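You operate a simulated robot arm through the tools that you are given. There is no shell and no other tool. Be economical: measure what you need, move in short steps, check, and stop when the job is done.

You run a simulated two-armed robot. Do the job below in one go: nothing can be reset, and whatever is moved stays where it is left.

Task
Set the brass relief valve to 3 bar, lock it, and stand it in the orange tray.
Fine: free the red lock knob first; hold the valve still at each turn. Set down upright: brass relief valve.

It is judged by the outcome, as a careful person would: the job done as asked, and still so three seconds after it is handed in. It fails if anything else is knocked over, pushed out of place, dropped, spilled or broken.

Robot
Two 6-joint arms with two-finger grippers on one trunk, on a base that drives. Base frame: it is fixed to the floor where the robot stands at the start and does not move with it; the origin is under the middle of the robot, x ahead of it, y to its left, z up; the surface under the hand at the start is at about z = 850. Lengths are in mm, angles in rad, forces in N, time in s.
The left shoulder is at the start at [70, 176, 1258], the right one opposite. With the tool pointing down near the work surface each hand reaches from about 460 to 780 mm from the robot's upright axis, wherever it stands, measured 20 degrees to its own side. Places, roughly: black relief valve knob [500, 100, 1000]; ready [500, 500, 900]; red lock knob [500, 200, 1000]. Payload 2.45 kg a hand.
Tool frame (each hand has its own): the origin (TCP) lies between the finger pads and is the grasp point; the fingertips stand 26 mm ahead of it; z points along the fingers, y is the line along which they close. The gripper opens to 96 mm. The gripper's body begins 69 mm behind the TCP.
Orientation is that of the tool frame in the base frame, as a unit quaternion [x, y, z, w]. With the fingers straight down and closing along the base's y, the tool's x points along the base's -x, its y along +y and its z along -z.

Tools
- The arms move only by the tool arm_command. It takes "left_rows", "right_rows" or both (then of equal length, played together; a hand with none holds still); each is a list of rows, each a list of 7 numbers: the gripper command, from -1 (shut) to 1 (fully open), values between in proportion, then the shift along the base's x, y, z in mm, then the turn, a rotation vector about the base's x, y, z in rad. In form: [[gripper, dx, dy, dz, ax, ay, az], ...]. A call has 1 to 20 rows; each row is the pose to reach, as a shift and turn from the pose commanded when the call began. Each row takes 0.2 s and may step no farther than 50 mm and 0.15 rad from the row before; otherwise, or with a gripper value out of range, the whole call is refused. A pose out of reach is approached as far as the arm can. The call stops where the force on the tool passes 60 N (or 10 N more than at its start, if that is more) or the arm is blocked; 0.2 s more then pass. The fingers move at their own pace and stop on an object; they squeeze with about 24 N. The grip force told is the motor's: it shows also when the fingers shut on nothing. Time passes only in rows, and 0.2 s behind the last, so rows that repeat a pose let the fingers close. The reply holds the time, the measured pose of the TCP, the force on the tool along the base axes, the opening and the grip force, in the units named above and with some noise, with the torque about the TCP (base axes, N m) and any sound that the robot's microphone picked up.
- Cameras (640 x 400 px; columns grow to the right, rows downward): "scene" is now at [122.7, 33.2, 1563.4]; the picture's right is [0.41, -0.91, 0.00], its down [-0.65, -0.29, -0.70] and it looks along [0.64, 0.29, -0.71] (base axes); focal length 278 px, centre (320, 200). "left" rides on the left gripper at [82, -3, -98] in its tool frame; the picture's right is [0.04, 1.00, 0.00], its down [-0.73, 0.03, -0.68] and it looks along [-0.68, 0.03, 0.73] (tool axes); focal length 256 px, centre (320, 200). "right" rides on the right gripper at [81, 3, -98] in its tool frame; the picture's right is [-0.04, 1.00, 0.00], its down [-0.73, -0.03, -0.68] and it looks along [-0.68, -0.03, 0.73] (tool axes); focal length 256 px, centre (320, 200). There is no depth. A picture from a camera that has moved, and an enlarged one, comes with that camera's place and axes in the base frame and with its lens.
- capture(camera): a new picture of that camera. No time passes.
- lift_body(by): slides the trunk up (or, below 0, down) by that many mm; the arms and the scene camera ride with it, the base frame stays. It gives what a move gives, with no picture.
- roll_base(legs): drives the robot by 1 to 6 legs, each [ahead, left, turn to the left] in mm, mm and rad, along the robot's own axes; the way and the turn of a leg run together, so that a leg with both is an arc; at most 1500 mm and 3.142 rad a leg. The arms and the cameras ride along, it lands a little off, and it stops where it bumps. It gives what a move gives.
- head_to(pan, tilt): turns the head with the scene camera to pan (to the left, within 1.501 rad either way) and tilt (down, from -0.506 to 1.204), counted from straight ahead of the robot. It gives what a move gives.
- zoom(camera, box): a new picture of the part [left, top, right, bottom] of that camera's present view, enlarged. No time passes.
- close_job(): hands the job in; it is judged then, once.

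Work in short steps. Places have to be worked out from the pictures, the camera data and where the tool is seen: move nearer, look again, correct. Check each grasp and each placing, and mend what went wrong. You have 120 turns and 92 pictures in all, those below and enlarged ones among them. Open the grippers and draw the arms clear of the work before you hand the job in, unless the task says otherwise; then end with one line.

The tools are called after "Request:" by a JSON object that holds its "fn" and its "kwargs". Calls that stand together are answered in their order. arm_command: Moves the arms, as the interface text tells. Its arguments: {"type":"object","properties":{"left_rows":{"type":"array","items":{"type":"array","items":{"type":"number"}}},"right_rows":{"type":"array","items":{"type":"array","items":{"type":"number"}}}},"required":[]} The other tools are called the same way: lift_body (by) slides the trunk up or down; roll_base (legs) drives the base; head_to (pan, tilt) turns the head that bears the scene camera; capture (camera) takes a picture; zoom (camera, box) takes an enlarged picture of a part of a camera's view; close_job () hands the job in.

At the start:

```text
t: 0.0
left_ee_pos: [462.2, 443.9, 1222.2]
left_orientation: [0.0, 1.0, 0.0, 0.0]
left_contact_force: [0.4, 0.1, 0.1]
left_ft_torque: [-0.03, -0.01, 0.03]
left_gripper_width: 96.0
left_finger_force: 0.1
right_ee_pos: [643.8, -33.0, 999.0]
right_orientation: [0.0, 1.0, 0.0, -0.001]
right_contact_force: [0.0, 0.3, 0.5]
right_ft_torque: [-0.02, 0.02, 0.0]
right_gripper_width: 96.0
right_finger_force: 0.1
trunk travel left (down, up): [-743.0, 97.0]
robot x, y, heading: [2.9, -3.8, -0.001]
head pan, tilt: [0.419, 0.789]
```

scene: 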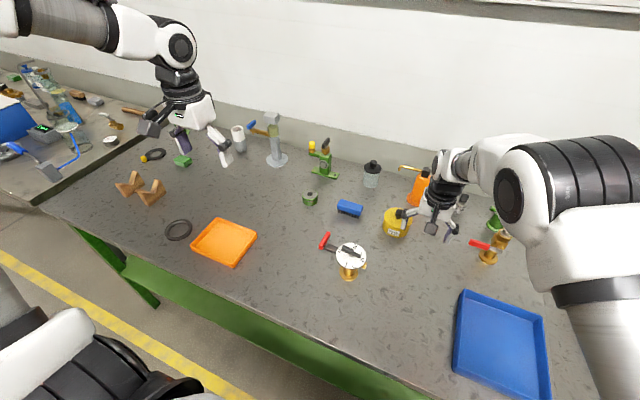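
right: 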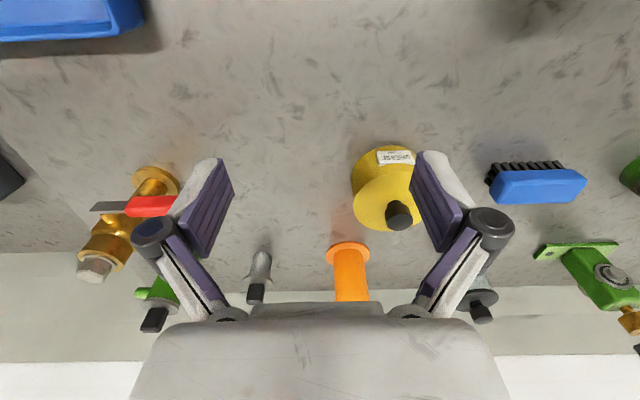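
left: 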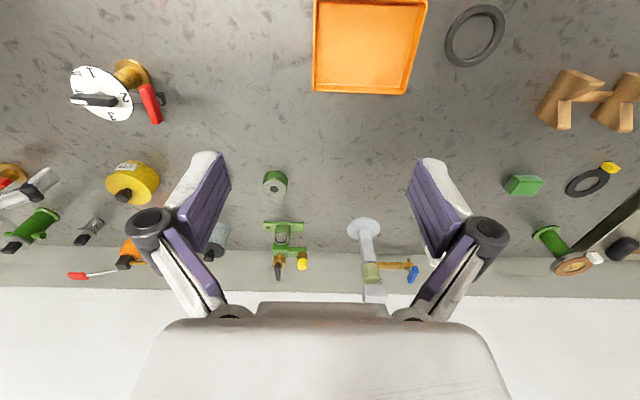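

The relief valve with the dial and red side knob shows near the scene's middle. I zoom in on it from two cameras.

Request:
{"fn": "zoom", "kwargs": {"camera": "scene", "box": [300, 215, 400, 290]}}

Request:
{"fn": "zoom", "kwargs": {"camera": "left", "box": [50, 40, 190, 140]}}

```text
5.33 times, centred on (350, 252) of scene
camera zoom: at [122.7, 33.2, 1563.4], right [0.41, -0.91, 0.0], down [-0.65, -0.29, -0.7], along [0.64, 0.29, -0.71], focal length 1480 px, centre (160, -80)
```

zoom: 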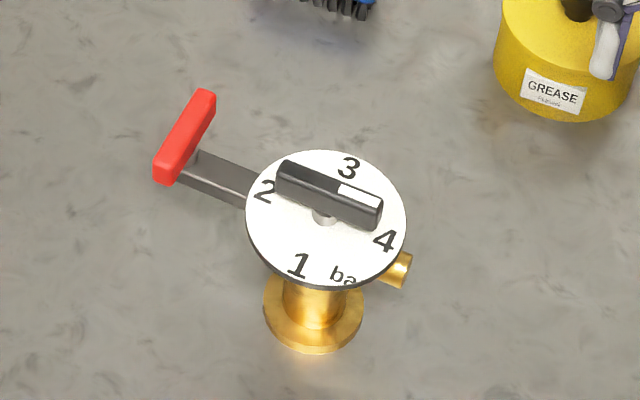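

```text
4.00 times, centred on (120, 90) of left
camera zoom: at [379.9, 441.0, 1318.9], right [-0.04, 1.0, 0.0], down [0.73, 0.03, 0.68], along [0.68, 0.03, -0.73], focal length 1024 px, centre (1120, 640)
```

zoom: 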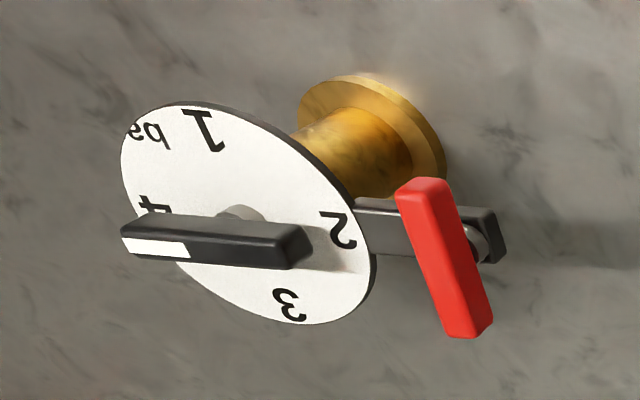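

The valve stands near (533,129), with its dial at about z 937 and the red knob near (538,208,955). I bring the left camera closer to see the mechanism.

Request:
{"fn": "arm_command", "kwargs": {"left_rows": [[1, -2, -40, -23, 0, 0, 0], [1, -4, -80, -46, 0, 0, 0], [1, -7, -120, -69, 0, 0, 0], [1, -10, -160, -92, 0, 0, 0], [1, -12, -200, -115, 0, 0, 0], [1, -14, -240, -138, 0, 0, 0], [1, -16, -280, -160, 0, 0, 0], [1, -17, -305, -180, 0, 0, 0]]}}

Request:
{"fn": "capture", "kwargs": {"camera": "left"}}

Request:
{"fn": "capture", "kwargs": {"camera": "scene"}}

```text
t: 1.8
left_ee_pos: [459.4, 159.3, 1052.1]
left_orientation: [-0.027, 0.999, -0.039, 0.004]
left_contact_force: [1.0, 0.7, -0.8]
left_ft_torque: [-0.06, 0.01, 0.0]
left_gripper_width: 95.7
left_finger_force: 0.0
left hand out of reach, approached as far as the arm can: row 8
right_ee_pos: [644.7, -31.0, 999.3]
right_orientation: [0.0, 1.0, 0.0, -0.002]
right_contact_force: [0.1, -0.4, -0.2]
right_ft_torque: [-0.06, 0.0, 0.0]
right_gripper_width: 95.9
right_finger_force: 0.2
trunk travel left (down, up): [-743.0, 97.0]
robot x, y, heading: [1.4, 0.0, 0.005]
head pan, tilt: [0.419, 0.789]
```

```text
86 pictures are left
camera left: at [376.8, 160.5, 1148.2], right [-0.09, 0.99, -0.08], down [0.72, 0.12, 0.68], along [0.68, 0.01, -0.73], focal length 256 px, centre (320, 200)
```

left: 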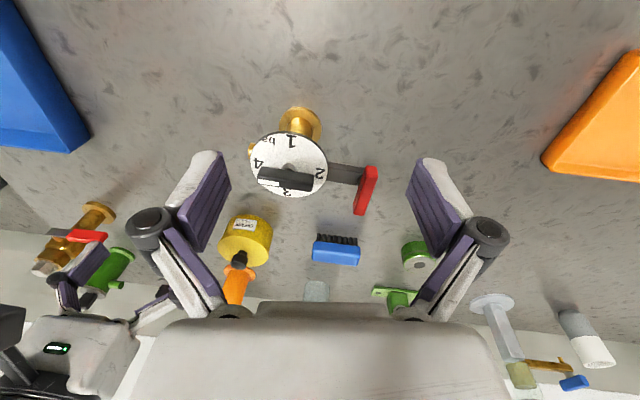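

```text
85 pictures are left
camera scene: at [124.1, 36.4, 1563.1], right [0.41, -0.91, 0.0], down [-0.65, -0.29, -0.7], along [0.64, 0.29, -0.71], focal length 278 px, centre (320, 200)
```

scene: 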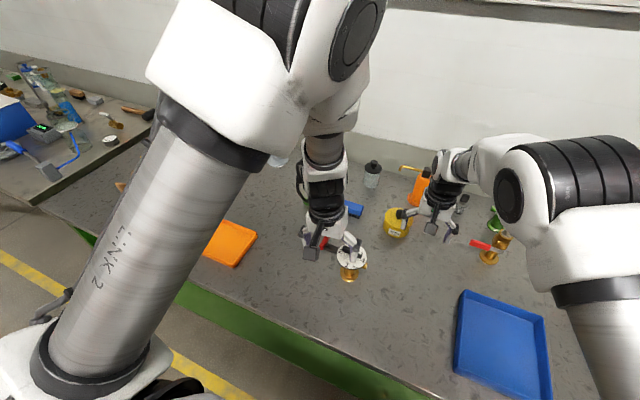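

The left hand stops at its inner reach limit here. I zoom on the valve from this viewpoint.

Request:
{"fn": "zoom", "kwargs": {"camera": "left", "box": [236, 90, 396, 230]}}

Request:
{"fn": "zoom", "kwargs": {"camera": "right", "box": [560, 60, 640, 210]}}

```text
2.86 times, centred on (316, 160) of left
camera zoom: at [376.8, 160.5, 1148.2], right [-0.09, 0.99, -0.08], down [0.72, 0.12, 0.68], along [0.68, 0.01, -0.73], focal length 731 px, centre (331, 314)
```

zoom: 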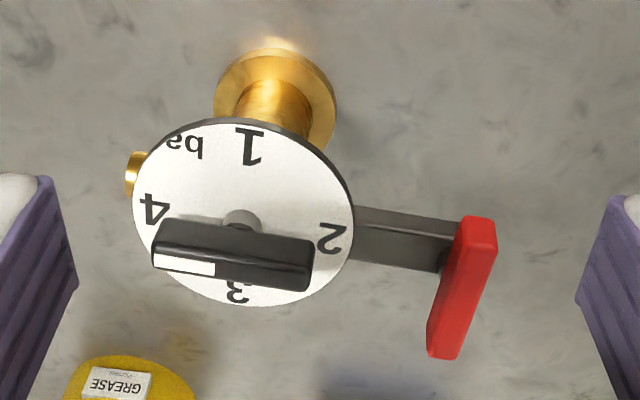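

```text
2.67 times, centred on (600, 135) of right
camera zoom: at [565.8, -26.7, 1097.4], right [0.04, 1.0, 0.0], down [0.74, -0.03, 0.68], along [0.68, -0.03, -0.74], focal length 683 px, centre (-427, 373)
```

zoom: 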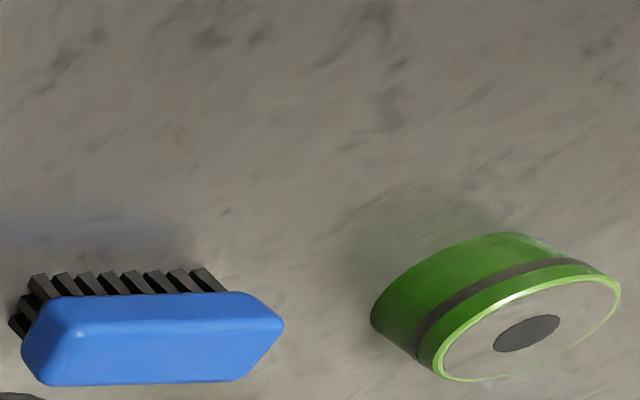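

The knob points at 4, the 3 lies toward +x, and the lock lever turns on a vertical axis with its long side along x. I'll hold the column with the left hand and turn with the right. To make room I raise both hands, then drive back 100 mm and left 80 mm.

Request:
{"fn": "arm_command", "kwargs": {"left_rows": [[1, 0, 20, 40, 0, 0, 0], [1, 0, 40, 80, 0, 0, 0]], "right_rows": [[1, 0, -40, 30, 0, 0, 0], [1, 0, -80, 70, 0, 0, 0]]}}

Request:
{"fn": "roll_base", "kwargs": {"legs": [[-100, 0, 0], [0, 80, 0]]}}

Request:
{"fn": "capture", "kwargs": {"camera": "scene"}}

```text
refused: row 2 steps farther than a row can; nothing moved
```

```text
t: 3.6
left_ee_pos: [356.0, 234.7, 1048.1]
left_orientation: [-0.027, 0.999, -0.037, -0.002]
left_contact_force: [-0.2, 0.7, 0.4]
left_ft_torque: [-0.04, 0.04, 0.01]
left_gripper_width: 95.9
left_finger_force: 0.0
right_ee_pos: [544.7, 45.1, 999.6]
right_orientation: [0.0, 1.0, 0.002, 0.0]
right_contact_force: [-1.4, -0.5, -0.8]
right_ft_torque: [-0.01, -0.02, 0.01]
right_gripper_width: 96.0
right_finger_force: 0.1
trunk travel left (down, up): [-743.0, 97.0]
robot x, y, heading: [-99.0, 80.3, 0.007]
head pan, tilt: [0.419, 0.789]
```

```text
82 pictures are left
camera scene: at [22.6, 110.5, 1563.5], right [0.41, -0.91, 0.0], down [-0.65, -0.29, -0.71], along [0.64, 0.29, -0.71], focal length 278 px, centre (320, 200)
```

scene: 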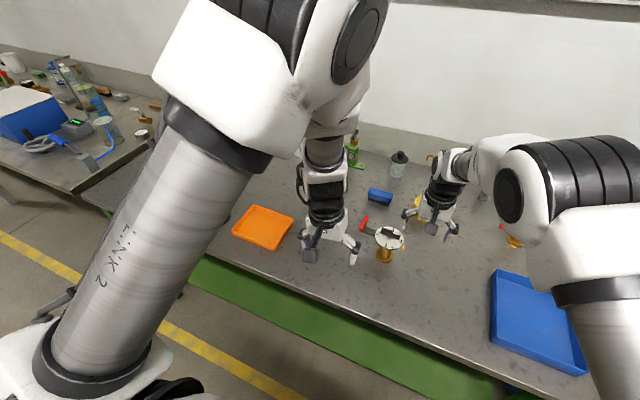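

The drive went well. Next I tilt the left hand to point forward and down, about 35° below horizontal, and stage it in front of the valve. The right hand goes up and out of the way.

Request:
{"fn": "arm_command", "kwargs": {"left_rows": [[1, 8, -9, -6, -0.016, -0.119, -0.03], [1, 16, -18, -12, -0.032, -0.239, -0.06], [1, 24, -28, -18, -0.047, -0.358, -0.091], [1, 32, -37, -24, -0.063, -0.478, -0.121], [1, 40, -47, -30, -0.079, -0.597, -0.151], [1, 48, -56, -36, -0.095, -0.716, -0.182], [1, 56, -65, -42, -0.11, -0.836, -0.212], [1, 64, -75, -48, -0.126, -0.955, -0.242], [1, 64, -75, -48, -0.126, -0.955, -0.242]], "right_rows": [[1, 0, -15, 15, 0, 0, 0], [1, 0, -30, 30, 0, 0, 0], [1, 0, -45, 45, 0, 0, 0], [1, 0, -60, 60, 0, 0, 0], [1, 0, -60, 60, 0, 0, 0], [1, 0, -60, 60, 0, 0, 0], [1, 0, -60, 60, 0, 0, 0], [1, 0, -60, 60, 0, 0, 0], [1, 0, -60, 60, 0, 0, 0]]}}

Request:
{"fn": "capture", "kwargs": {"camera": "left"}}

Request:
{"fn": "capture", "kwargs": {"camera": "scene"}}

```text
t: 5.6
left_ee_pos: [446.1, 194.2, 1042.2]
left_orientation: [0.101, 0.886, -0.131, 0.434]
left_contact_force: [-0.1, -0.2, -0.4]
left_ft_torque: [-0.01, 0.01, 0.0]
left_gripper_width: 96.2
left_finger_force: 0.2
left hand out of reach, approached as far as the arm can: row 3, 4, 5, 6, 7, 8, 9
right_ee_pos: [545.3, -13.6, 1059.1]
right_orientation: [0.0, 1.0, 0.001, -0.001]
right_contact_force: [0.4, 0.6, -0.4]
right_ft_torque: [-0.02, 0.01, 0.0]
right_gripper_width: 96.1
right_finger_force: 0.0
trunk travel left (down, up): [-743.0, 97.0]
robot x, y, heading: [-98.9, 74.8, -0.002]
head pan, tilt: [0.419, 0.789]
```

```text
81 pictures are left
camera left: at [321.9, 228.1, 1033.6], right [0.27, 0.95, -0.18], down [-0.05, 0.2, 0.98], along [0.96, -0.25, 0.1], focal length 256 px, centre (320, 200)
```

left: 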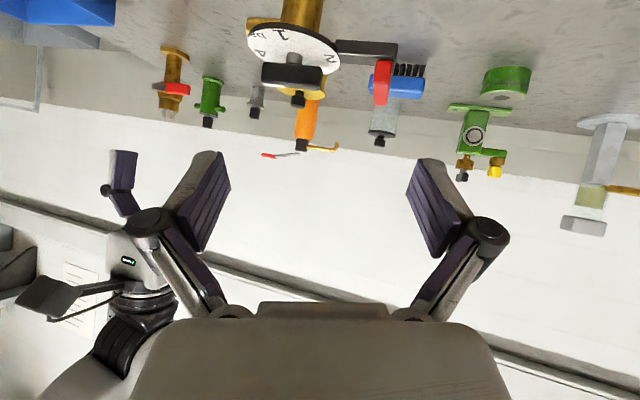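

```text
80 pictures are left
camera scene: at [23.9, 112.5, 1563.3], right [0.41, -0.91, 0.0], down [-0.65, -0.29, -0.7], along [0.64, 0.29, -0.71], focal length 278 px, centre (320, 200)
```

scene: 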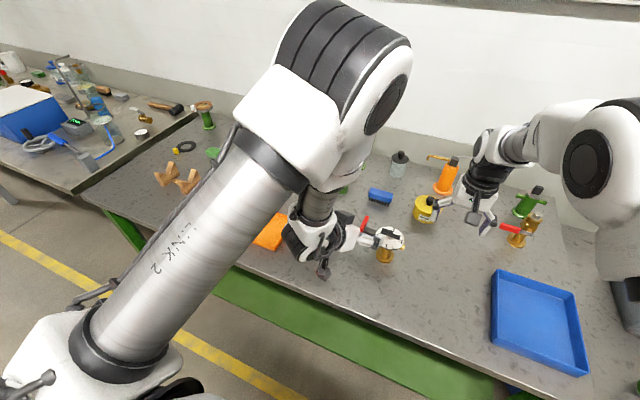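

The hand is tilted well but still folded near its inner limit. I go lower and forward to the staging point and check the measured pose.

Request:
{"fn": "arm_command", "kwargs": {"left_rows": [[1, 5, -5, -30, 0, 0, 0], [1, 10, -5, -60, 0, 0, 0], [1, 10, -5, -60, 0, 0, 0]]}}

```text
t: 6.4
left_ee_pos: [457.1, 192.5, 984.4]
left_orientation: [0.128, 0.885, -0.132, 0.427]
left_contact_force: [-0.2, -0.2, 1.1]
left_ft_torque: [-0.02, 0.01, 0.03]
left_gripper_width: 96.1
left_finger_force: 0.1
left hand out of reach, approached as far as the arm can: row 1, 2, 3
right_ee_pos: [543.9, -15.3, 1060.9]
right_orientation: [0.0, 1.0, 0.001, 0.0]
right_contact_force: [-0.6, -0.3, -0.3]
right_ft_torque: [0.01, -0.02, -0.03]
right_gripper_width: 96.0
right_finger_force: 0.1
trunk travel left (down, up): [-743.0, 97.0]
robot x, y, heading: [-96.5, 79.0, 0.003]
head pan, tilt: [0.419, 0.789]
```

Reach clears up as the hand goes outward, so I continue forward and down along the approach line.

Request:
{"fn": "arm_command", "kwargs": {"left_rows": [[1, 5, -10, -18, 0, 0, 0], [1, 10, -20, -36, 0, 0, 0], [1, 15, -30, -50, 0, 0, 0], [1, 15, -30, -50, 0, 0, 0]]}}

Request:
{"fn": "capture", "kwargs": {"camera": "left"}}

```text
t: 7.4
left_ee_pos: [486.2, 187.5, 939.9]
left_orientation: [0.13, 0.885, -0.137, 0.425]
left_contact_force: [-0.3, -0.3, -0.2]
left_ft_torque: [0.03, -0.01, 0.0]
left_gripper_width: 96.3
left_finger_force: 0.1
left hand out of reach, approached as far as the arm can: row 1, 2, 3, 4
right_ee_pos: [545.8, -14.0, 1059.1]
right_orientation: [0.0, 1.0, 0.001, -0.001]
right_contact_force: [-0.4, 0.2, -0.1]
right_ft_torque: [0.0, 0.01, 0.02]
right_gripper_width: 95.8
right_finger_force: 0.1
trunk travel left (down, up): [-743.0, 97.0]
robot x, y, heading: [-97.9, 80.8, 0.001]
head pan, tilt: [0.419, 0.789]
```

```text
79 pictures are left
camera left: at [365.2, 228.1, 935.2], right [0.32, 0.93, -0.16], down [-0.03, 0.18, 0.98], along [0.95, -0.31, 0.09], focal length 256 px, centre (320, 200)
```

left: 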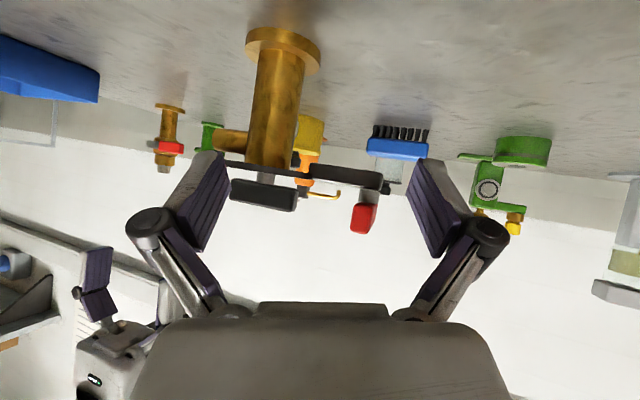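

The side view gives heights: column 858–912, outlet and bracket at 912–942, black knob 944–967, red knob 949–967. Before going in I lower the hand and shift it sideways to line up with the column.

Request:
{"fn": "arm_command", "kwargs": {"left_rows": [[1, 0, -8, -25, 0, 0, 0], [1, 0, -16, -52, 0, 0, 0], [1, 5, -30, -52, 0, 0, 0], [1, 10, -44, -54, 0, 0, 0], [1, 10, -44, -54, 0, 0, 0]]}}

Request:
{"fn": "capture", "kwargs": {"camera": "left"}}

```text
t: 8.6
left_ee_pos: [512.5, 173.8, 891.6]
left_orientation: [0.131, 0.885, -0.141, 0.424]
left_contact_force: [0.2, -0.1, 0.7]
left_ft_torque: [0.01, -0.01, 0.01]
left_gripper_width: 96.1
left_finger_force: 0.0
left hand out of reach, approached as far as the arm can: row 1, 2, 3, 4, 5
right_ee_pos: [545.6, -13.5, 1059.7]
right_orientation: [0.0, 1.0, 0.001, -0.001]
right_contact_force: [-0.5, 0.0, 0.8]
right_ft_torque: [-0.02, 0.01, 0.03]
right_gripper_width: 95.7
right_finger_force: 0.0
trunk travel left (down, up): [-743.0, 97.0]
robot x, y, heading: [-98.9, 80.1, -0.004]
head pan, tilt: [0.419, 0.789]
```

```text
78 pictures are left
camera left: at [392.1, 216.6, 886.5], right [0.33, 0.93, -0.17], down [-0.03, 0.19, 0.98], along [0.94, -0.32, 0.09], focal length 256 px, centre (320, 200)
```

left: 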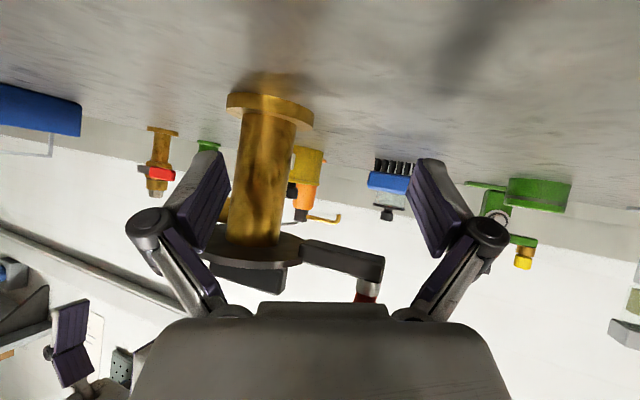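

The arm's fold limit keeps the hand about 31 mm left of the column line. I shift the base back 25 and right 36 so the column lies between the fingers.

Request:
{"fn": "roll_base", "kwargs": {"legs": [[-25, 0, 0], [0, -36, 0]]}}

Request:
{"fn": "capture", "kwargs": {"camera": "left"}}

```text
t: 9.9
left_ee_pos: [489.3, 142.3, 891.0]
left_orientation: [0.131, 0.885, -0.143, 0.423]
left_contact_force: [0.3, 0.3, 0.3]
left_ft_torque: [-0.03, 0.05, -0.04]
left_gripper_width: 95.8
left_finger_force: 0.0
right_ee_pos: [522.5, -44.7, 1059.2]
right_orientation: [0.0, 1.0, -0.001, -0.002]
right_contact_force: [-0.3, 1.3, -1.2]
right_ft_torque: [-0.05, 0.04, -0.01]
right_gripper_width: 96.0
right_finger_force: 0.1
trunk travel left (down, up): [-743.0, 97.0]
robot x, y, heading: [-122.6, 41.4, 0.0]
head pan, tilt: [0.419, 0.789]
```

```text
77 pictures are left
camera left: at [368.1, 184.8, 885.3], right [0.33, 0.93, -0.17], down [-0.03, 0.19, 0.98], along [0.94, -0.32, 0.09], focal length 256 px, centre (320, 200)
```

left: 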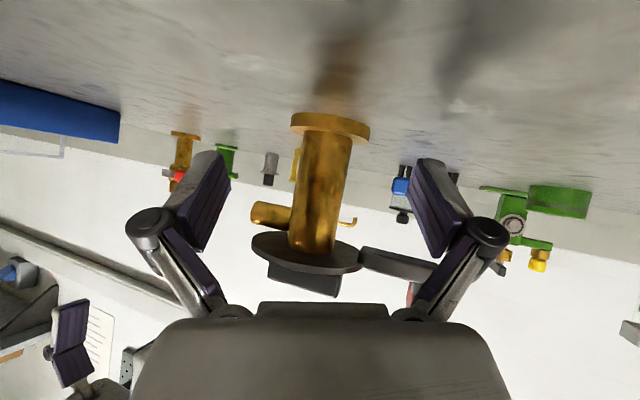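

The column is now centred between the fingers. I narrow the opening to 60 mm and advance to the column below the bracket and dial.

Request:
{"fn": "arm_command", "kwargs": {"left_rows": [[0.25, 0, 0, -2, 0, 0, 0], [0.25, 10, -3, -4, 0, 0, 0], [0.25, 20, -6, -5, 0, 0, 0], [0.25, 30, -8, -5, 0, 0, 0], [0.25, 38, -10, -5, 0, 0, 0], [0.25, 38, -10, -5, 0, 0, 0]]}}

Request:
{"fn": "capture", "kwargs": {"camera": "left"}}

Request:
{"fn": "capture", "kwargs": {"camera": "scene"}}

```text
t: 11.3
left_ee_pos: [524.6, 128.9, 887.6]
left_orientation: [0.132, 0.885, -0.142, 0.423]
left_contact_force: [0.4, -0.1, 0.2]
left_ft_torque: [-0.02, 0.01, 0.0]
left_gripper_width: 59.9
left_finger_force: 0.1
right_ee_pos: [520.6, -47.9, 1060.7]
right_orientation: [-0.001, 1.0, 0.001, -0.001]
right_contact_force: [-0.3, 0.2, 0.1]
right_ft_torque: [0.01, 0.01, 0.02]
right_gripper_width: 96.2
right_finger_force: 0.1
trunk travel left (down, up): [-743.0, 97.0]
robot x, y, heading: [-124.2, 43.7, 0.001]
head pan, tilt: [0.419, 0.789]
```

```text
76 pictures are left
camera left: at [404.7, 171.2, 881.7], right [0.33, 0.93, -0.17], down [-0.03, 0.19, 0.98], along [0.94, -0.32, 0.09], focal length 256 px, centre (320, 200)
```

left: 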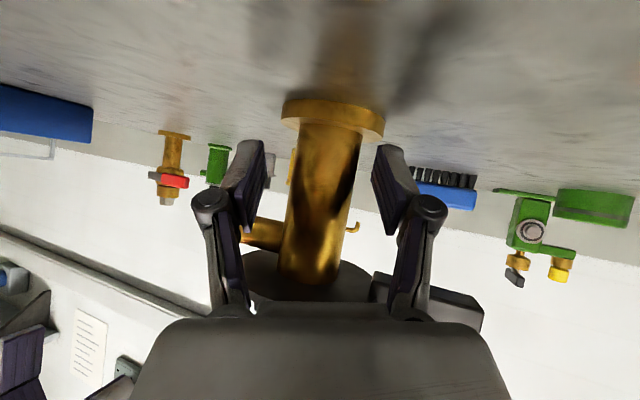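

```text
75 pictures are left
camera scene: at [-1.7, 76.3, 1563.4], right [0.41, -0.91, 0.0], down [-0.65, -0.29, -0.71], along [0.64, 0.29, -0.71], focal length 278 px, centre (320, 200)
```

scene: 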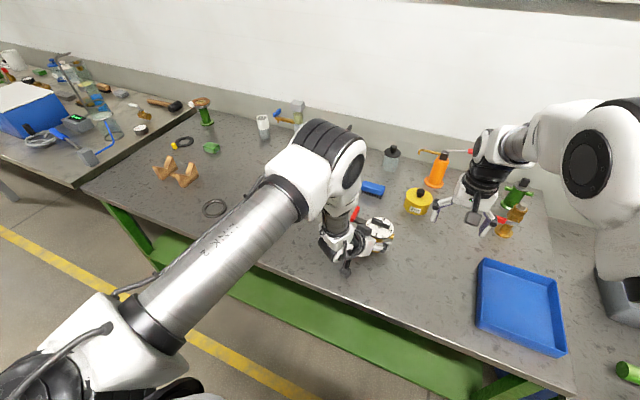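

The column sits between the pads, about 6 mm ahead of the TCP as planned. I close on it.

Request:
{"fn": "arm_command", "kwargs": {"left_rows": [[0, 0, 0, 0, 0, 0, 0], [-0.3, 0, 0, 0, 0, 0, 0], [-0.6, 0, 0, 0, 0, 0, 0], [-1, 0, 0, 0, 0, 0, 0], [-1, 0, 0, 0, 0, 0, 0]]}}

Request:
{"fn": "capture", "kwargs": {"camera": "left"}}

Request:
{"fn": "zoom", "kwargs": {"camera": "scene", "box": [310, 190, 430, 280]}}

```text
t: 12.5
left_ee_pos: [525.3, 129.3, 887.8]
left_orientation: [0.131, 0.885, -0.141, 0.424]
left_contact_force: [4.9, 2.7, 11.6]
left_ft_torque: [0.29, -0.49, -0.04]
left_gripper_width: 32.3
left_finger_force: 23.8
right_ee_pos: [519.5, -49.1, 1059.6]
right_orientation: [-0.001, 1.0, 0.001, -0.001]
right_contact_force: [-0.3, 0.1, 0.4]
right_ft_torque: [-0.02, -0.03, 0.0]
right_gripper_width: 96.0
right_finger_force: 0.0
trunk travel left (down, up): [-743.0, 97.0]
robot x, y, heading: [-124.4, 44.6, -0.0]
head pan, tilt: [0.419, 0.789]
```

```text
74 pictures are left
camera left: at [405.1, 171.5, 882.6], right [0.33, 0.93, -0.17], down [-0.03, 0.19, 0.98], along [0.94, -0.32, 0.09], focal length 256 px, centre (320, 200)
```

left: 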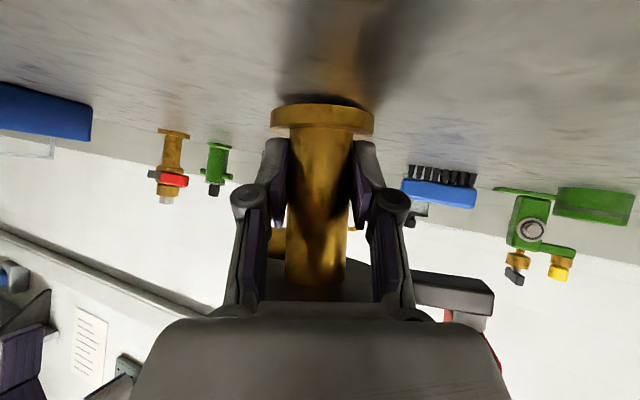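

```text
4.44 times, centred on (370, 235) of scene
camera zoom: at [-2.4, 77.0, 1563.5], right [0.41, -0.91, 0.0], down [-0.65, -0.29, -0.71], along [0.64, 0.29, -0.71], focal length 1234 px, centre (98, 44)
```

zoom: 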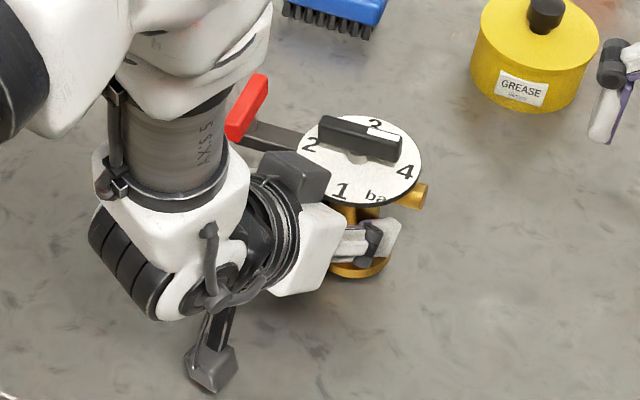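

The column is gripped (32 mm, 24 N). I turn the right hand's yaw by +90° so that its camera faces the valve from the right and shows me the clearance to the left arm.

Request:
{"fn": "arm_command", "kwargs": {"right_rows": [[1, 2, -2, 0, 0, 0, 0.143], [1, 4, -4, 0, 0, 0, 0.286], [1, 6, -6, 0, 0, 0, 0.428], [1, 8, -8, 0, 0, 0, 0.571], [1, 10, -10, 0, 0, 0, 0.714], [1, 12, -12, 0, 0, 0, 0.857], [1, 14, -14, 0, 0, 0, 1.0], [1, 15, -15, 0, 0, 0, 1.142], [1, 15, -15, 0, 0, 0, 1.285], [1, 15, -15, 0, 0, 0, 1.428], [1, 15, -15, 0, 0, 0, 1.571], [1, 15, -15, 0, 0, 0, 1.571]]}}

Request:
{"fn": "capture", "kwargs": {"camera": "right"}}

```text
t: 15.1
left_ee_pos: [524.9, 128.9, 888.2]
left_orientation: [0.131, 0.885, -0.14, 0.424]
left_contact_force: [5.3, 0.3, 14.8]
left_ft_torque: [0.27, -0.65, -0.09]
left_gripper_width: 32.4
left_finger_force: 24.1
right_ee_pos: [535.5, -62.5, 1061.0]
right_orientation: [0.708, -0.706, 0.0, 0.001]
right_contact_force: [-0.3, 0.3, -0.4]
right_ft_torque: [0.02, -0.02, 0.03]
right_gripper_width: 96.3
right_finger_force: 0.0
trunk travel left (down, up): [-743.0, 97.0]
robot x, y, heading: [-123.0, 45.6, 0.003]
head pan, tilt: [0.419, 0.789]
```

```text
72 pictures are left
camera right: at [533.1, -144.7, 1158.8], right [-1.0, 0.04, 0.0], down [0.03, 0.73, 0.68], along [0.02, 0.68, -0.74], focal length 256 px, centre (320, 200)
```

right: 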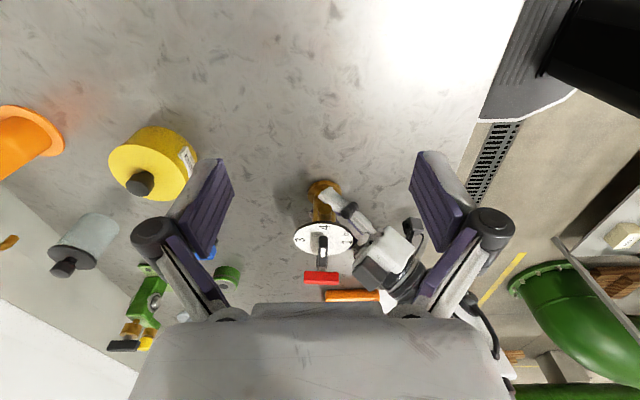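

The view works; I zoom in on the valve.

Request:
{"fn": "zoom", "kwargs": {"camera": "right", "box": [270, 165, 450, 310]}}

```text
2.76 times, centred on (360, 238) of right
camera zoom: at [533.1, -144.7, 1158.8], right [-1.0, 0.04, 0.0], down [0.03, 0.73, 0.68], along [0.02, 0.68, -0.74], focal length 706 px, centre (210, 97)
```

zoom: 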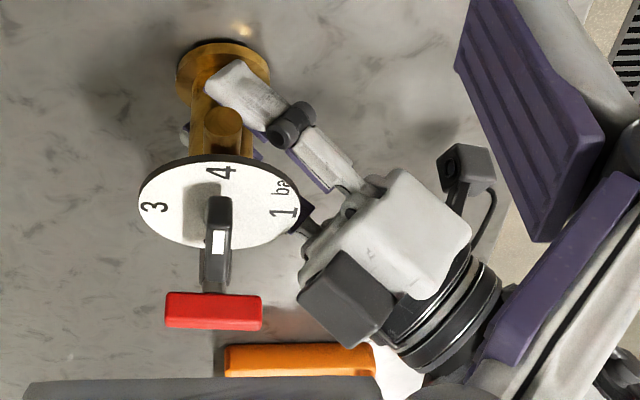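

The layout is clear: the left wrist's dark block ends at about x 500, so the right hand must come down with its camera on the far side (yaw 180). I turn another 90° at this safe spot.

Request:
{"fn": "arm_command", "kwargs": {"right_rows": [[1, 0, 0, 4, 0, 0, 0.143], [1, 0, 0, 8, 0, 0, 0.286], [1, 0, 0, 12, 0, 0, 0.428], [1, 0, 0, 16, 0, 0, 0.571], [1, 0, 0, 20, 0, 0, 0.714], [1, 0, 0, 20, 0, 0, 0.857], [1, 0, 0, 20, 0, 0, 1.0], [1, 0, 0, 20, 0, 0, 1.142], [1, 0, 0, 20, 0, 0, 1.285], [1, 0, 0, 20, 0, 0, 1.428], [1, 0, 0, 20, 0, 0, 1.571], [1, 0, 0, 20, 0, 0, 1.571]]}}

Request:
{"fn": "capture", "kwargs": {"camera": "scene"}}

```text
t: 17.7
left_ee_pos: [524.8, 129.5, 887.2]
left_orientation: [0.131, 0.885, -0.141, 0.424]
left_contact_force: [1.8, -0.3, 11.2]
left_ft_torque: [0.19, -0.38, -0.03]
left_gripper_width: 32.4
left_finger_force: 24.5
right_ee_pos: [534.4, -62.9, 1080.8]
right_orientation: [1.0, -0.001, 0.001, 0.003]
right_contact_force: [0.4, -0.6, -0.3]
right_ft_torque: [0.01, 0.01, -0.01]
right_gripper_width: 95.8
right_finger_force: 0.0
trunk travel left (down, up): [-743.0, 97.0]
robot x, y, heading: [-120.0, 43.0, 0.005]
head pan, tilt: [0.419, 0.789]
```

```text
70 pictures are left
camera scene: at [-3.3, 76.4, 1563.5], right [0.41, -0.91, 0.0], down [-0.65, -0.29, -0.71], along [0.64, 0.29, -0.71], focal length 278 px, centre (320, 200)
```

scene: 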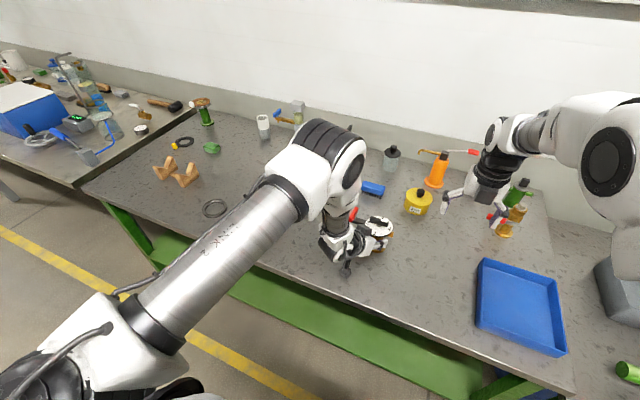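

Yaw 180 is reachable. I move over toward the red knob at a safe height, stop short, and look.

Request:
{"fn": "arm_command", "kwargs": {"right_rows": [[1, 1, 45, 0, 0, 0, 0], [1, 2, 90, 0, 0, 0, 0], [1, 3, 135, 0, 0, 0, 0], [1, 4, 180, 0, 0, 0, 0], [1, 5, 220, 0, 0, 0, 0], [1, 5, 220, 0, 0, 0, 0]]}}

Request:
{"fn": "capture", "kwargs": {"camera": "right"}}

Request:
{"fn": "capture", "kwargs": {"camera": "scene"}}

```text
t: 19.1
left_ee_pos: [525.2, 129.7, 886.3]
left_orientation: [0.132, 0.885, -0.141, 0.423]
left_contact_force: [1.4, -0.2, 4.7]
left_ft_torque: [0.14, -0.21, -0.01]
left_gripper_width: 32.0
left_finger_force: 23.8
right_ee_pos: [577.0, 70.0, 1082.8]
right_orientation: [1.0, 0.0, 0.001, 0.001]
right_contact_force: [0.0, -0.6, 0.7]
right_ft_torque: [0.03, -0.02, 0.0]
right_gripper_width: 95.8
right_finger_force: 0.1
right hand out of reach, approached as far as the arm can: row 3, 4, 5, 6
trunk travel left (down, up): [-743.0, 97.0]
robot x, y, heading: [-122.7, 45.7, 0.005]
head pan, tilt: [0.419, 0.789]
```

```text
69 pictures are left
camera right: at [659.4, 67.3, 1181.1], right [-0.04, -1.0, 0.0], down [-0.73, 0.03, 0.68], along [-0.68, 0.03, -0.73], focal length 256 px, centre (320, 200)
```

right: 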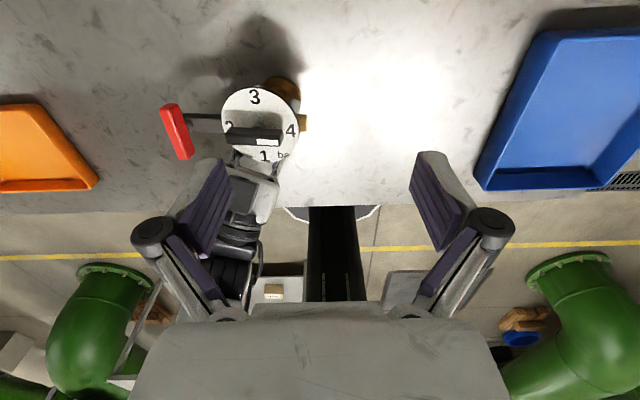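

```text
68 pictures are left
camera scene: at [-2.0, 76.8, 1563.3], right [0.41, -0.91, 0.0], down [-0.65, -0.29, -0.71], along [0.64, 0.29, -0.71], focal length 278 px, centre (320, 200)
```

scene: 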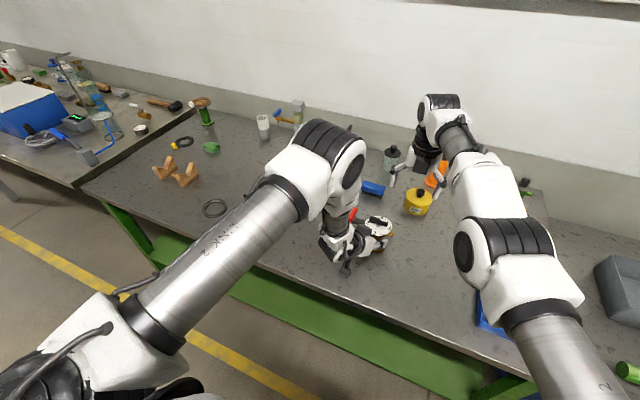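

The right arm won't go farther left at this yaw. To see whether the wrist roll or the shoulder is limiting, I back off, return to yaw 90, and try again.

Request:
{"fn": "arm_command", "kwargs": {"right_rows": [[1, -15, -25, 10, 0, 0, 0], [1, -30, -50, 10, 0, 0, -0.14], [1, -40, -75, 10, 0, 0, -0.28], [1, -40, -75, 10, 0, 0, -0.42], [1, -40, -75, 10, 0, 0, -0.56], [1, -40, -75, 10, 0, 0, -0.7], [1, -40, -75, 10, 0, 0, -0.84], [1, -40, -75, 10, 0, 0, -0.98], [1, -40, -75, 10, 0, 0, -1.12], [1, -40, -75, 10, 0, 0, -1.26], [1, -40, -75, 10, 0, 0, -1.4], [1, -40, -75, 10, 0, 0, -1.55], [1, -40, -75, 10, 0, 0, -1.57]]}}

Request:
{"fn": "arm_command", "kwargs": {"right_rows": [[1, 0, 30, 0, 0, 0, 0], [1, 0, 60, 0, 0, 0, 0], [1, 0, 90, 0, 0, 0, 0], [1, 0, 120, 0, 0, 0, 0], [1, 0, 140, 0, 0, 0, 0]]}}

```text
t: 21.9
left_ee_pos: [524.7, 129.1, 886.8]
left_orientation: [0.132, 0.885, -0.142, 0.423]
left_contact_force: [-0.8, 0.4, -0.6]
left_ft_torque: [-0.01, 0.05, 0.04]
left_gripper_width: 32.0
left_finger_force: 23.9
right_ee_pos: [537.3, -3.2, 1091.7]
right_orientation: [-0.707, 0.707, 0.0, -0.002]
right_contact_force: [-0.1, -0.4, 0.5]
right_ft_torque: [0.0, -0.02, 0.0]
right_gripper_width: 96.2
right_finger_force: 0.1
right hand out of reach, approached as far as the arm can: row 1, 2
trunk travel left (down, up): [-743.0, 97.0]
robot x, y, heading: [-120.9, 42.8, -0.003]
head pan, tilt: [0.419, 0.789]
```

```text
t: 23.1
left_ee_pos: [526.0, 128.8, 887.7]
left_orientation: [0.132, 0.885, -0.141, 0.423]
left_contact_force: [0.8, 0.2, -2.3]
left_ft_torque: [-0.01, 0.09, -0.02]
left_gripper_width: 32.1
left_finger_force: 23.8
right_ee_pos: [573.5, 68.4, 1093.8]
right_orientation: [0.708, -0.706, -0.001, 0.002]
right_contact_force: [0.5, -0.3, 0.1]
right_ft_torque: [0.0, 0.03, 0.02]
right_gripper_width: 95.8
right_finger_force: 0.0
right hand out of reach, approached as far as the arm can: row 2, 3, 4, 5
trunk travel left (down, up): [-743.0, 97.0]
robot x, y, heading: [-126.3, 43.7, 0.0]
head pan, tilt: [0.419, 0.789]
```

The shoulder pan is what limits crossing over, so I'll swap roles: the right hand holds the column and the left hand turns. I release the left hand and retreat along its own axis.

Request:
{"fn": "arm_command", "kwargs": {"left_rows": [[-0.3, 0, 0, 0, 0, 0, 0], [0.2, 0, 0, 0, 0, 0, 0], [0.25, 0, 0, 0, 0, 0, 0], [0.25, -14, 7, 12, 0, 0, 0], [0.25, -28, 14, 24, 0, 0, 0], [0.25, -43, 21, 36, 0, 0, 0], [0.25, -57, 28, 48, 0, 0, 0], [0.25, -72, 38, 60, 0, 0, 0], [0.25, -72, 70, 95, 0, 0, 0], [0.25, -72, 90, 140, 0, 0, 0]], "right_rows": [[1, 0, -30, 0, 0, 0, 0], [1, 0, -60, 0, 0, 0, 0], [1, 0, -90, 0, 0, 0, 0], [1, 0, -120, 0, 0, 0, 0], [1, 0, -150, 0, 0, 0, 0], [1, 0, -150, 0, 0, 0, 0], [1, 0, -150, 0, 0, 0, 0], [1, 0, -150, 0, 0, 0, 0], [1, 0, -150, 0, 0, 0, 0], [1, 0, -150, 0, 0, 0, 0]]}}

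Request:
{"fn": "capture", "kwargs": {"camera": "left"}}

```text
t: 25.3
left_ee_pos: [451.8, 219.5, 1027.6]
left_orientation: [0.131, 0.885, -0.141, 0.423]
left_contact_force: [0.1, -0.2, 0.8]
left_ft_torque: [-0.01, 0.03, 0.01]
left_gripper_width: 60.1
left_finger_force: 0.1
right_ee_pos: [573.7, -80.1, 1096.1]
right_orientation: [0.708, -0.706, 0.0, 0.002]
right_contact_force: [-0.8, 0.0, 0.7]
right_ft_torque: [0.0, -0.02, -0.01]
right_gripper_width: 95.9
right_finger_force: 0.0
right hand out of reach, approached as far as the arm can: row 1, 2
trunk travel left (down, up): [-743.0, 97.0]
robot x, y, heading: [-126.4, 42.9, 0.003]
head pan, tilt: [0.419, 0.789]
```

```text
67 pictures are left
camera left: at [330.9, 261.9, 1022.4], right [0.33, 0.93, -0.17], down [-0.03, 0.19, 0.98], along [0.94, -0.32, 0.09], focal length 256 px, centre (320, 200)
```

left: 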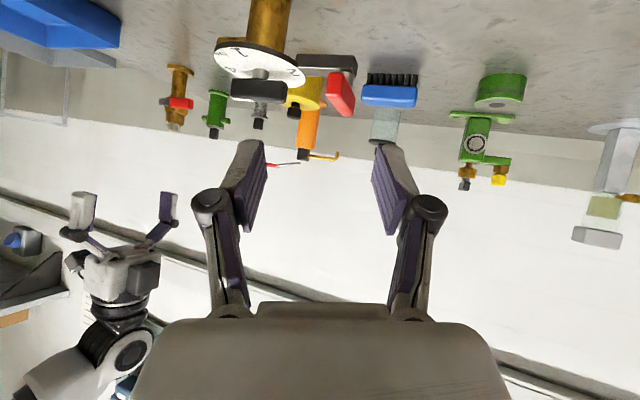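

The valve is undisturbed. I return the left hand to tool-down, raised and off to the side, while the right hand goes to yaw 180.

Request:
{"fn": "arm_command", "kwargs": {"left_rows": [[0.25, 5, 15, 10, 0, 0, 0], [0.25, 10, 30, 20, 0.042, 0.126, 0.039], [0.25, 15, 45, 30, 0.084, 0.251, 0.078], [0.25, 20, 60, 40, 0.126, 0.377, 0.117], [0.5, 25, 75, 50, 0.167, 0.503, 0.156], [0.5, 30, 90, 60, 0.209, 0.629, 0.195], [0.5, 35, 100, 70, 0.251, 0.754, 0.234], [0.5, 40, 110, 80, 0.293, 0.88, 0.273], [0.5, 40, 120, 90, 0.293, 0.88, 0.273], [0.5, 40, 120, 90, 0.293, 0.88, 0.273], [0.5, 40, 120, 90, 0.293, 0.88, 0.273], [0.5, 40, 120, 90, 0.293, 0.88, 0.273]], "right_rows": [[1, 0, 0, 0, 0, 0, 0.143], [1, 0, 0, 0, 0, 0, 0.286], [1, 0, 0, 0, 0, 0, 0.428], [1, 0, 0, 0, 0, 0, 0.571], [1, 0, 0, 0, 0, 0, 0.714], [1, 0, 0, 0, 0, 0, 0.857], [1, 0, 0, 0, 0, 0, 1.0], [1, 0, 0, 0, 0, 0, 1.142], [1, 0, 0, 0, 0, 0, 1.285], [1, 0, 0, 0, 0, 0, 1.428], [1, 0, 0, 0, 0, 0, 1.571], [1, 0, 0, 0, 0, 0, 1.571]]}}

Request:
{"fn": "arm_command", "kwargs": {"right_rows": [[0.25, 0, 0, 0, 0.037, -0.118, 0.053], [0.25, 0, 0, 0, 0.075, -0.236, 0.106], [0.25, 0, 0, 0, 0.112, -0.354, 0.16], [0.25, 0, 0, 0, 0.149, -0.472, 0.213], [0.25, 0, 0, 0, 0.187, -0.59, 0.266], [0.25, 0, 0, 0, 0.224, -0.709, 0.319], [0.25, 0, 0, 0, 0.261, -0.827, 0.372], [0.25, 0, 0, 0, 0.298, -0.945, 0.426], [0.25, 0, 0, 0, 0.336, -1.063, 0.479], [0.25, 0, 0, 0, 0.373, -1.181, 0.532], [0.25, 0, 0, 0, 0.373, -1.181, 0.532]]}}

Request:
{"fn": "capture", "kwargs": {"camera": "scene"}}

```text
t: 27.9
left_ee_pos: [493.7, 340.3, 1117.0]
left_orientation: [0.0, 1.0, 0.0, -0.001]
left_contact_force: [0.0, 0.1, 0.4]
left_ft_torque: [-0.01, 0.0, -0.01]
left_gripper_width: 72.0
left_finger_force: 0.2
left hand out of reach, approached as far as the arm can: row 4, 5, 6
right_ee_pos: [574.0, -81.1, 1095.7]
right_orientation: [1.0, 0.002, 0.001, 0.001]
right_contact_force: [0.6, 0.4, -0.8]
right_ft_torque: [0.0, -0.01, 0.0]
right_gripper_width: 96.2
right_finger_force: 0.1
trunk travel left (down, up): [-743.0, 97.0]
robot x, y, heading: [-123.4, 47.1, -0.0]
head pan, tilt: [0.419, 0.789]
```

```text
t: 30.3
left_ee_pos: [494.3, 340.0, 1116.8]
left_orientation: [0.0, 1.0, -0.002, 0.0]
left_contact_force: [-0.7, -0.3, -0.3]
left_ft_torque: [0.0, -0.02, 0.0]
left_gripper_width: 71.6
left_finger_force: 0.0
right_ee_pos: [574.8, -79.9, 1095.5]
right_orientation: [0.78, 0.247, 0.548, -0.171]
right_contact_force: [-0.4, 0.6, 0.5]
right_ft_torque: [-0.01, 0.0, 0.03]
right_gripper_width: 60.0
right_finger_force: 0.0
right hand out of reach, approached as far as the arm can: row 1, 2, 3, 4, 5
trunk travel left (down, up): [-743.0, 97.0]
robot x, y, heading: [-127.3, 42.6, 0.002]
head pan, tilt: [0.419, 0.789]
```

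```text
66 pictures are left
camera scene: at [-0.2, 78.2, 1563.2], right [0.41, -0.91, 0.0], down [-0.65, -0.29, -0.7], along [0.64, 0.29, -0.71], focal length 278 px, centre (320, 200)
```

scene: 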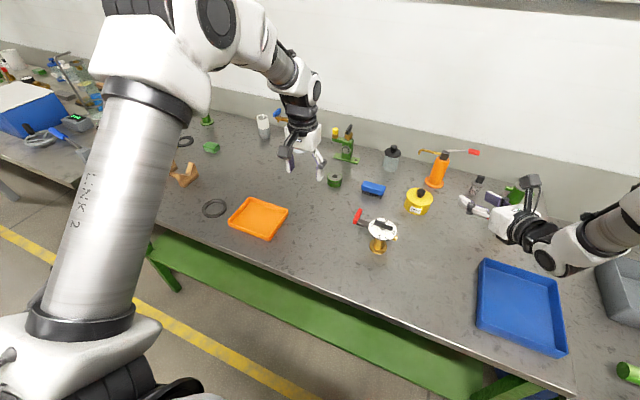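

The hold orientation is reached with the camera on top. I drive to the new stance: back 43, left 88.

Request:
{"fn": "roll_base", "kwargs": {"legs": [[-43, 0, 0], [0, 88, 0]]}}

Request:
{"fn": "capture", "kwargs": {"camera": "scene"}}

```text
t: 31.9
left_ee_pos: [450.7, 425.8, 1117.3]
left_orientation: [0.0, 1.0, 0.0, 0.0]
left_contact_force: [-0.4, -0.6, 1.0]
left_ft_torque: [0.0, 0.01, 0.0]
left_gripper_width: 72.2
left_finger_force: 0.2
right_ee_pos: [531.9, 6.0, 1096.9]
right_orientation: [0.781, 0.246, 0.548, -0.171]
right_contact_force: [-0.7, 0.5, 0.4]
right_ft_torque: [0.01, -0.01, 0.0]
right_gripper_width: 59.9
right_finger_force: 0.0
trunk travel left (down, up): [-743.0, 97.0]
robot x, y, heading: [-167.7, 130.0, 0.001]
head pan, tilt: [0.419, 0.789]
```

```text
65 pictures are left
camera scene: at [-44.4, 163.1, 1563.4], right [0.41, -0.91, 0.0], down [-0.65, -0.29, -0.71], along [0.64, 0.29, -0.71], focal length 278 px, centre (320, 200)
```

scene: 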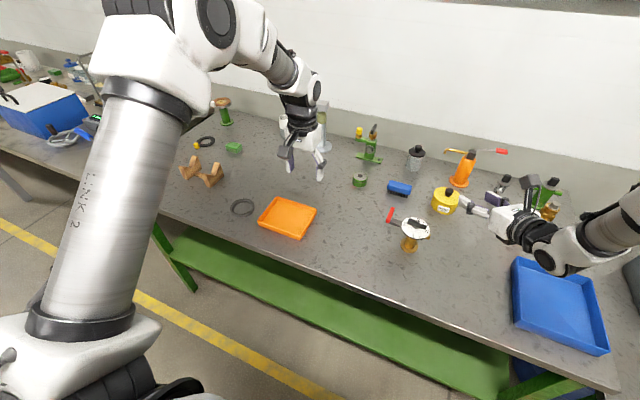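

Now I bring the right hand to its staging point, about 120 mm behind the column along its approach line.

Request:
{"fn": "arm_command", "kwargs": {"right_rows": [[0.25, -17, 5, -28, 0, 0, 0], [0.25, -34, 13, -56, 0, 0, 0], [0.25, -51, 22, -85, 0, 0, 0], [0.25, -68, 32, -113, 0, 0, 0], [0.25, -84, 42, -141, 0, 0, 0], [0.25, -98, 50, -169, 0, 0, 0], [0.25, -98, 50, -169, 0, 0, 0]]}}

Request:
{"fn": "capture", "kwargs": {"camera": "right"}}

```text
t: 33.5
left_ee_pos: [451.0, 426.8, 1117.2]
left_orientation: [0.0, 1.0, 0.0, -0.001]
left_contact_force: [0.6, 0.0, 0.2]
left_ft_torque: [0.03, -0.02, -0.01]
left_gripper_width: 72.1
left_finger_force: 0.1
right_ee_pos: [458.9, 89.4, 953.1]
right_orientation: [0.788, 0.235, 0.538, -0.183]
right_contact_force: [-0.4, 0.0, 0.0]
right_ft_torque: [0.01, 0.01, 0.02]
right_gripper_width: 60.0
right_finger_force: 0.1
right hand out of reach, approached as far as the arm can: row 3, 4, 5, 6, 7
trunk travel left (down, up): [-743.0, 97.0]
robot x, y, heading: [-166.4, 134.1, 0.001]
head pan, tilt: [0.419, 0.789]
```

```text
64 pictures are left
camera right: at [412.2, 47.2, 1064.4], right [0.56, -0.83, -0.07], down [-0.76, -0.47, -0.45], along [0.33, 0.3, -0.89], focal length 256 px, centre (320, 200)
```

right: 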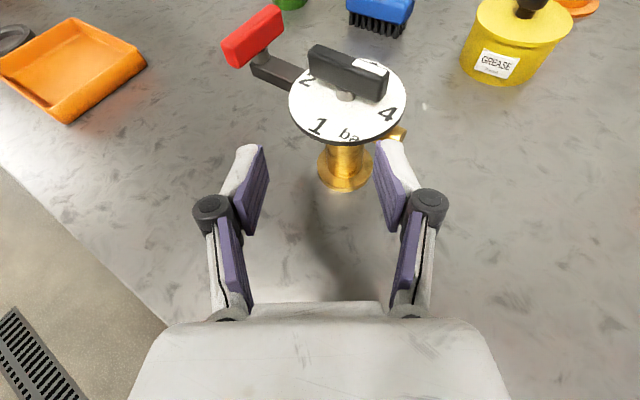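

The right camera shows the column 12 mm right of the hand's centre line. I drop below dial level with a small lateral correction.

Request:
{"fn": "arm_command", "kwargs": {"right_rows": [[0.25, -2, -5, -15, 0, 0, 0], [0.25, -2, -8, -30, 0, 0, 0], [0.25, -2, -10, -43, 0, 0, 0], [0.25, -2, -10, -43, 0, 0, 0]]}}

Request:
{"fn": "capture", "kwargs": {"camera": "right"}}

```text
t: 34.5
left_ee_pos: [452.2, 427.8, 1117.8]
left_orientation: [0.0, 1.0, -0.001, -0.001]
left_contact_force: [-0.7, 0.7, -0.1]
left_ft_torque: [0.01, -0.02, 0.02]
left_gripper_width: 72.1
left_finger_force: 0.1
right_ee_pos: [479.8, 95.4, 930.4]
right_orientation: [0.787, 0.238, 0.539, -0.185]
right_contact_force: [-1.1, -0.5, -0.7]
right_ft_torque: [-0.02, 0.01, -0.03]
right_gripper_width: 60.1
right_finger_force: 0.1
right hand out of reach, approached as far as the arm can: row 1, 2, 3, 4
trunk travel left (down, up): [-743.0, 97.0]
robot x, y, heading: [-165.4, 129.6, -0.002]
head pan, tilt: [0.419, 0.789]
```

```text
63 pictures are left
camera right: at [433.5, 54.4, 1042.0], right [0.56, -0.82, -0.07], down [-0.76, -0.48, -0.45], along [0.33, 0.3, -0.89], focal length 256 px, centre (320, 200)
```

right: 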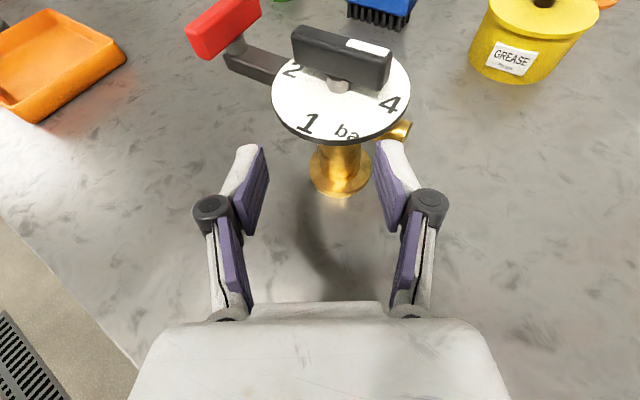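

The pan limit is still pushing the hand outward. I shift the base back 20 and left 15 to gain margin.

Request:
{"fn": "roll_base", "kwargs": {"legs": [[-22, 0, 0], [0, 16, 0]]}}

Request:
{"fn": "arm_command", "kwargs": {"right_rows": [[0.25, 0, -10, -10, 0, 0, 0], [0.25, 0, -20, -20, 0, 0, 0], [0.25, 2, -30, -26, 0, 0, 0], [0.25, 2, -30, -26, 0, 0, 0]]}}

Request:
{"fn": "capture", "kwargs": {"camera": "right"}}

```text
t: 35.6
left_ee_pos: [428.8, 439.9, 1119.4]
left_orientation: [0.001, 1.0, 0.002, 0.0]
left_contact_force: [-0.2, -0.2, 0.2]
left_ft_torque: [0.04, 0.01, -0.03]
left_gripper_width: 72.1
left_finger_force: 0.1
right_ee_pos: [456.9, 107.8, 932.2]
right_orientation: [0.787, 0.236, 0.54, -0.185]
right_contact_force: [0.9, -0.1, -0.1]
right_ft_torque: [0.02, 0.01, 0.02]
right_gripper_width: 60.1
right_finger_force: 0.1
trunk travel left (down, up): [-743.0, 97.0]
robot x, y, heading: [-186.4, 150.6, 0.004]
head pan, tilt: [0.419, 0.789]
```

```text
t: 36.6
left_ee_pos: [429.2, 441.9, 1116.1]
left_orientation: [0.001, 1.0, 0.0, 0.001]
left_contact_force: [1.0, -0.4, 0.8]
left_ft_torque: [-0.02, 0.0, 0.01]
left_gripper_width: 71.9
left_finger_force: 0.0
right_ee_pos: [469.5, 83.5, 910.2]
right_orientation: [0.788, 0.235, 0.536, -0.19]
right_contact_force: [0.5, -0.6, 0.4]
right_ft_torque: [0.02, 0.04, 0.01]
right_gripper_width: 60.1
right_finger_force: 0.1
right hand out of reach, approached as far as the arm can: row 2, 3, 4
trunk travel left (down, up): [-743.0, 97.0]
robot x, y, heading: [-192.3, 149.9, 0.0]
head pan, tilt: [0.419, 0.789]
```

```text
62 pictures are left
camera right: at [425.1, 41.9, 1021.4], right [0.56, -0.82, -0.08], down [-0.76, -0.47, -0.44], along [0.32, 0.31, -0.89], focal length 256 px, centre (320, 200)
```

right: 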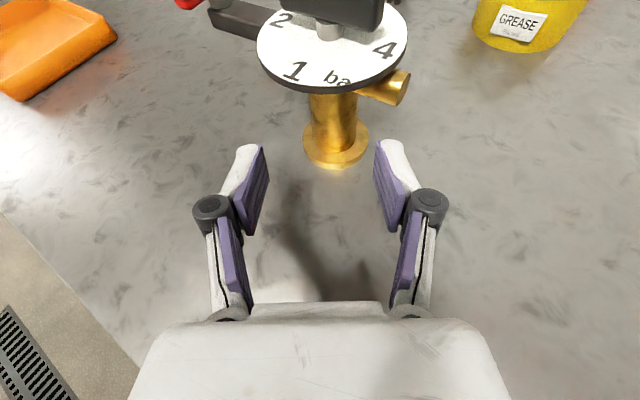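

The hand is below the dial and aligned within a few mm. I advance most of the way along its axis and check.

Request:
{"fn": "arm_command", "kwargs": {"right_rows": [[0.25, 8, 3, -6, 0, 0, 0], [0.25, 16, 9, -11, 0, 0, 0], [0.25, 25, 15, -15, 0, 0, 0], [0.25, 34, 21, -19, 0, 0, 0], [0.25, 43, 27, -23, 0, 0, 0], [0.25, 43, 27, -23, 0, 0, 0]]}}

Request:
{"fn": "capture", "kwargs": {"camera": "right"}}

```text
t: 38.0
left_ee_pos: [429.7, 442.6, 1115.8]
left_orientation: [0.001, 1.0, 0.0, 0.0]
left_contact_force: [0.1, -0.2, -0.5]
left_ft_torque: [0.03, 0.01, 0.01]
left_gripper_width: 71.8
left_finger_force: 0.0
right_ee_pos: [513.1, 110.3, 887.3]
right_orientation: [0.787, 0.238, 0.539, -0.184]
right_contact_force: [0.4, 0.0, 1.0]
right_ft_torque: [-0.01, -0.01, 0.01]
right_gripper_width: 60.0
right_finger_force: 0.0
trunk travel left (down, up): [-743.0, 97.0]
robot x, y, heading: [-186.5, 147.3, -0.001]
head pan, tilt: [0.419, 0.789]
```

```text
61 pictures are left
camera right: at [467.2, 70.0, 998.0], right [0.56, -0.83, -0.07], down [-0.76, -0.48, -0.45], along [0.34, 0.3, -0.89], focal length 256 px, centre (320, 200)
```

right: 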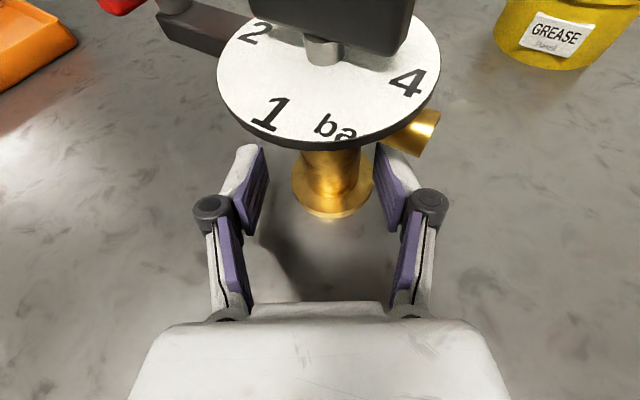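

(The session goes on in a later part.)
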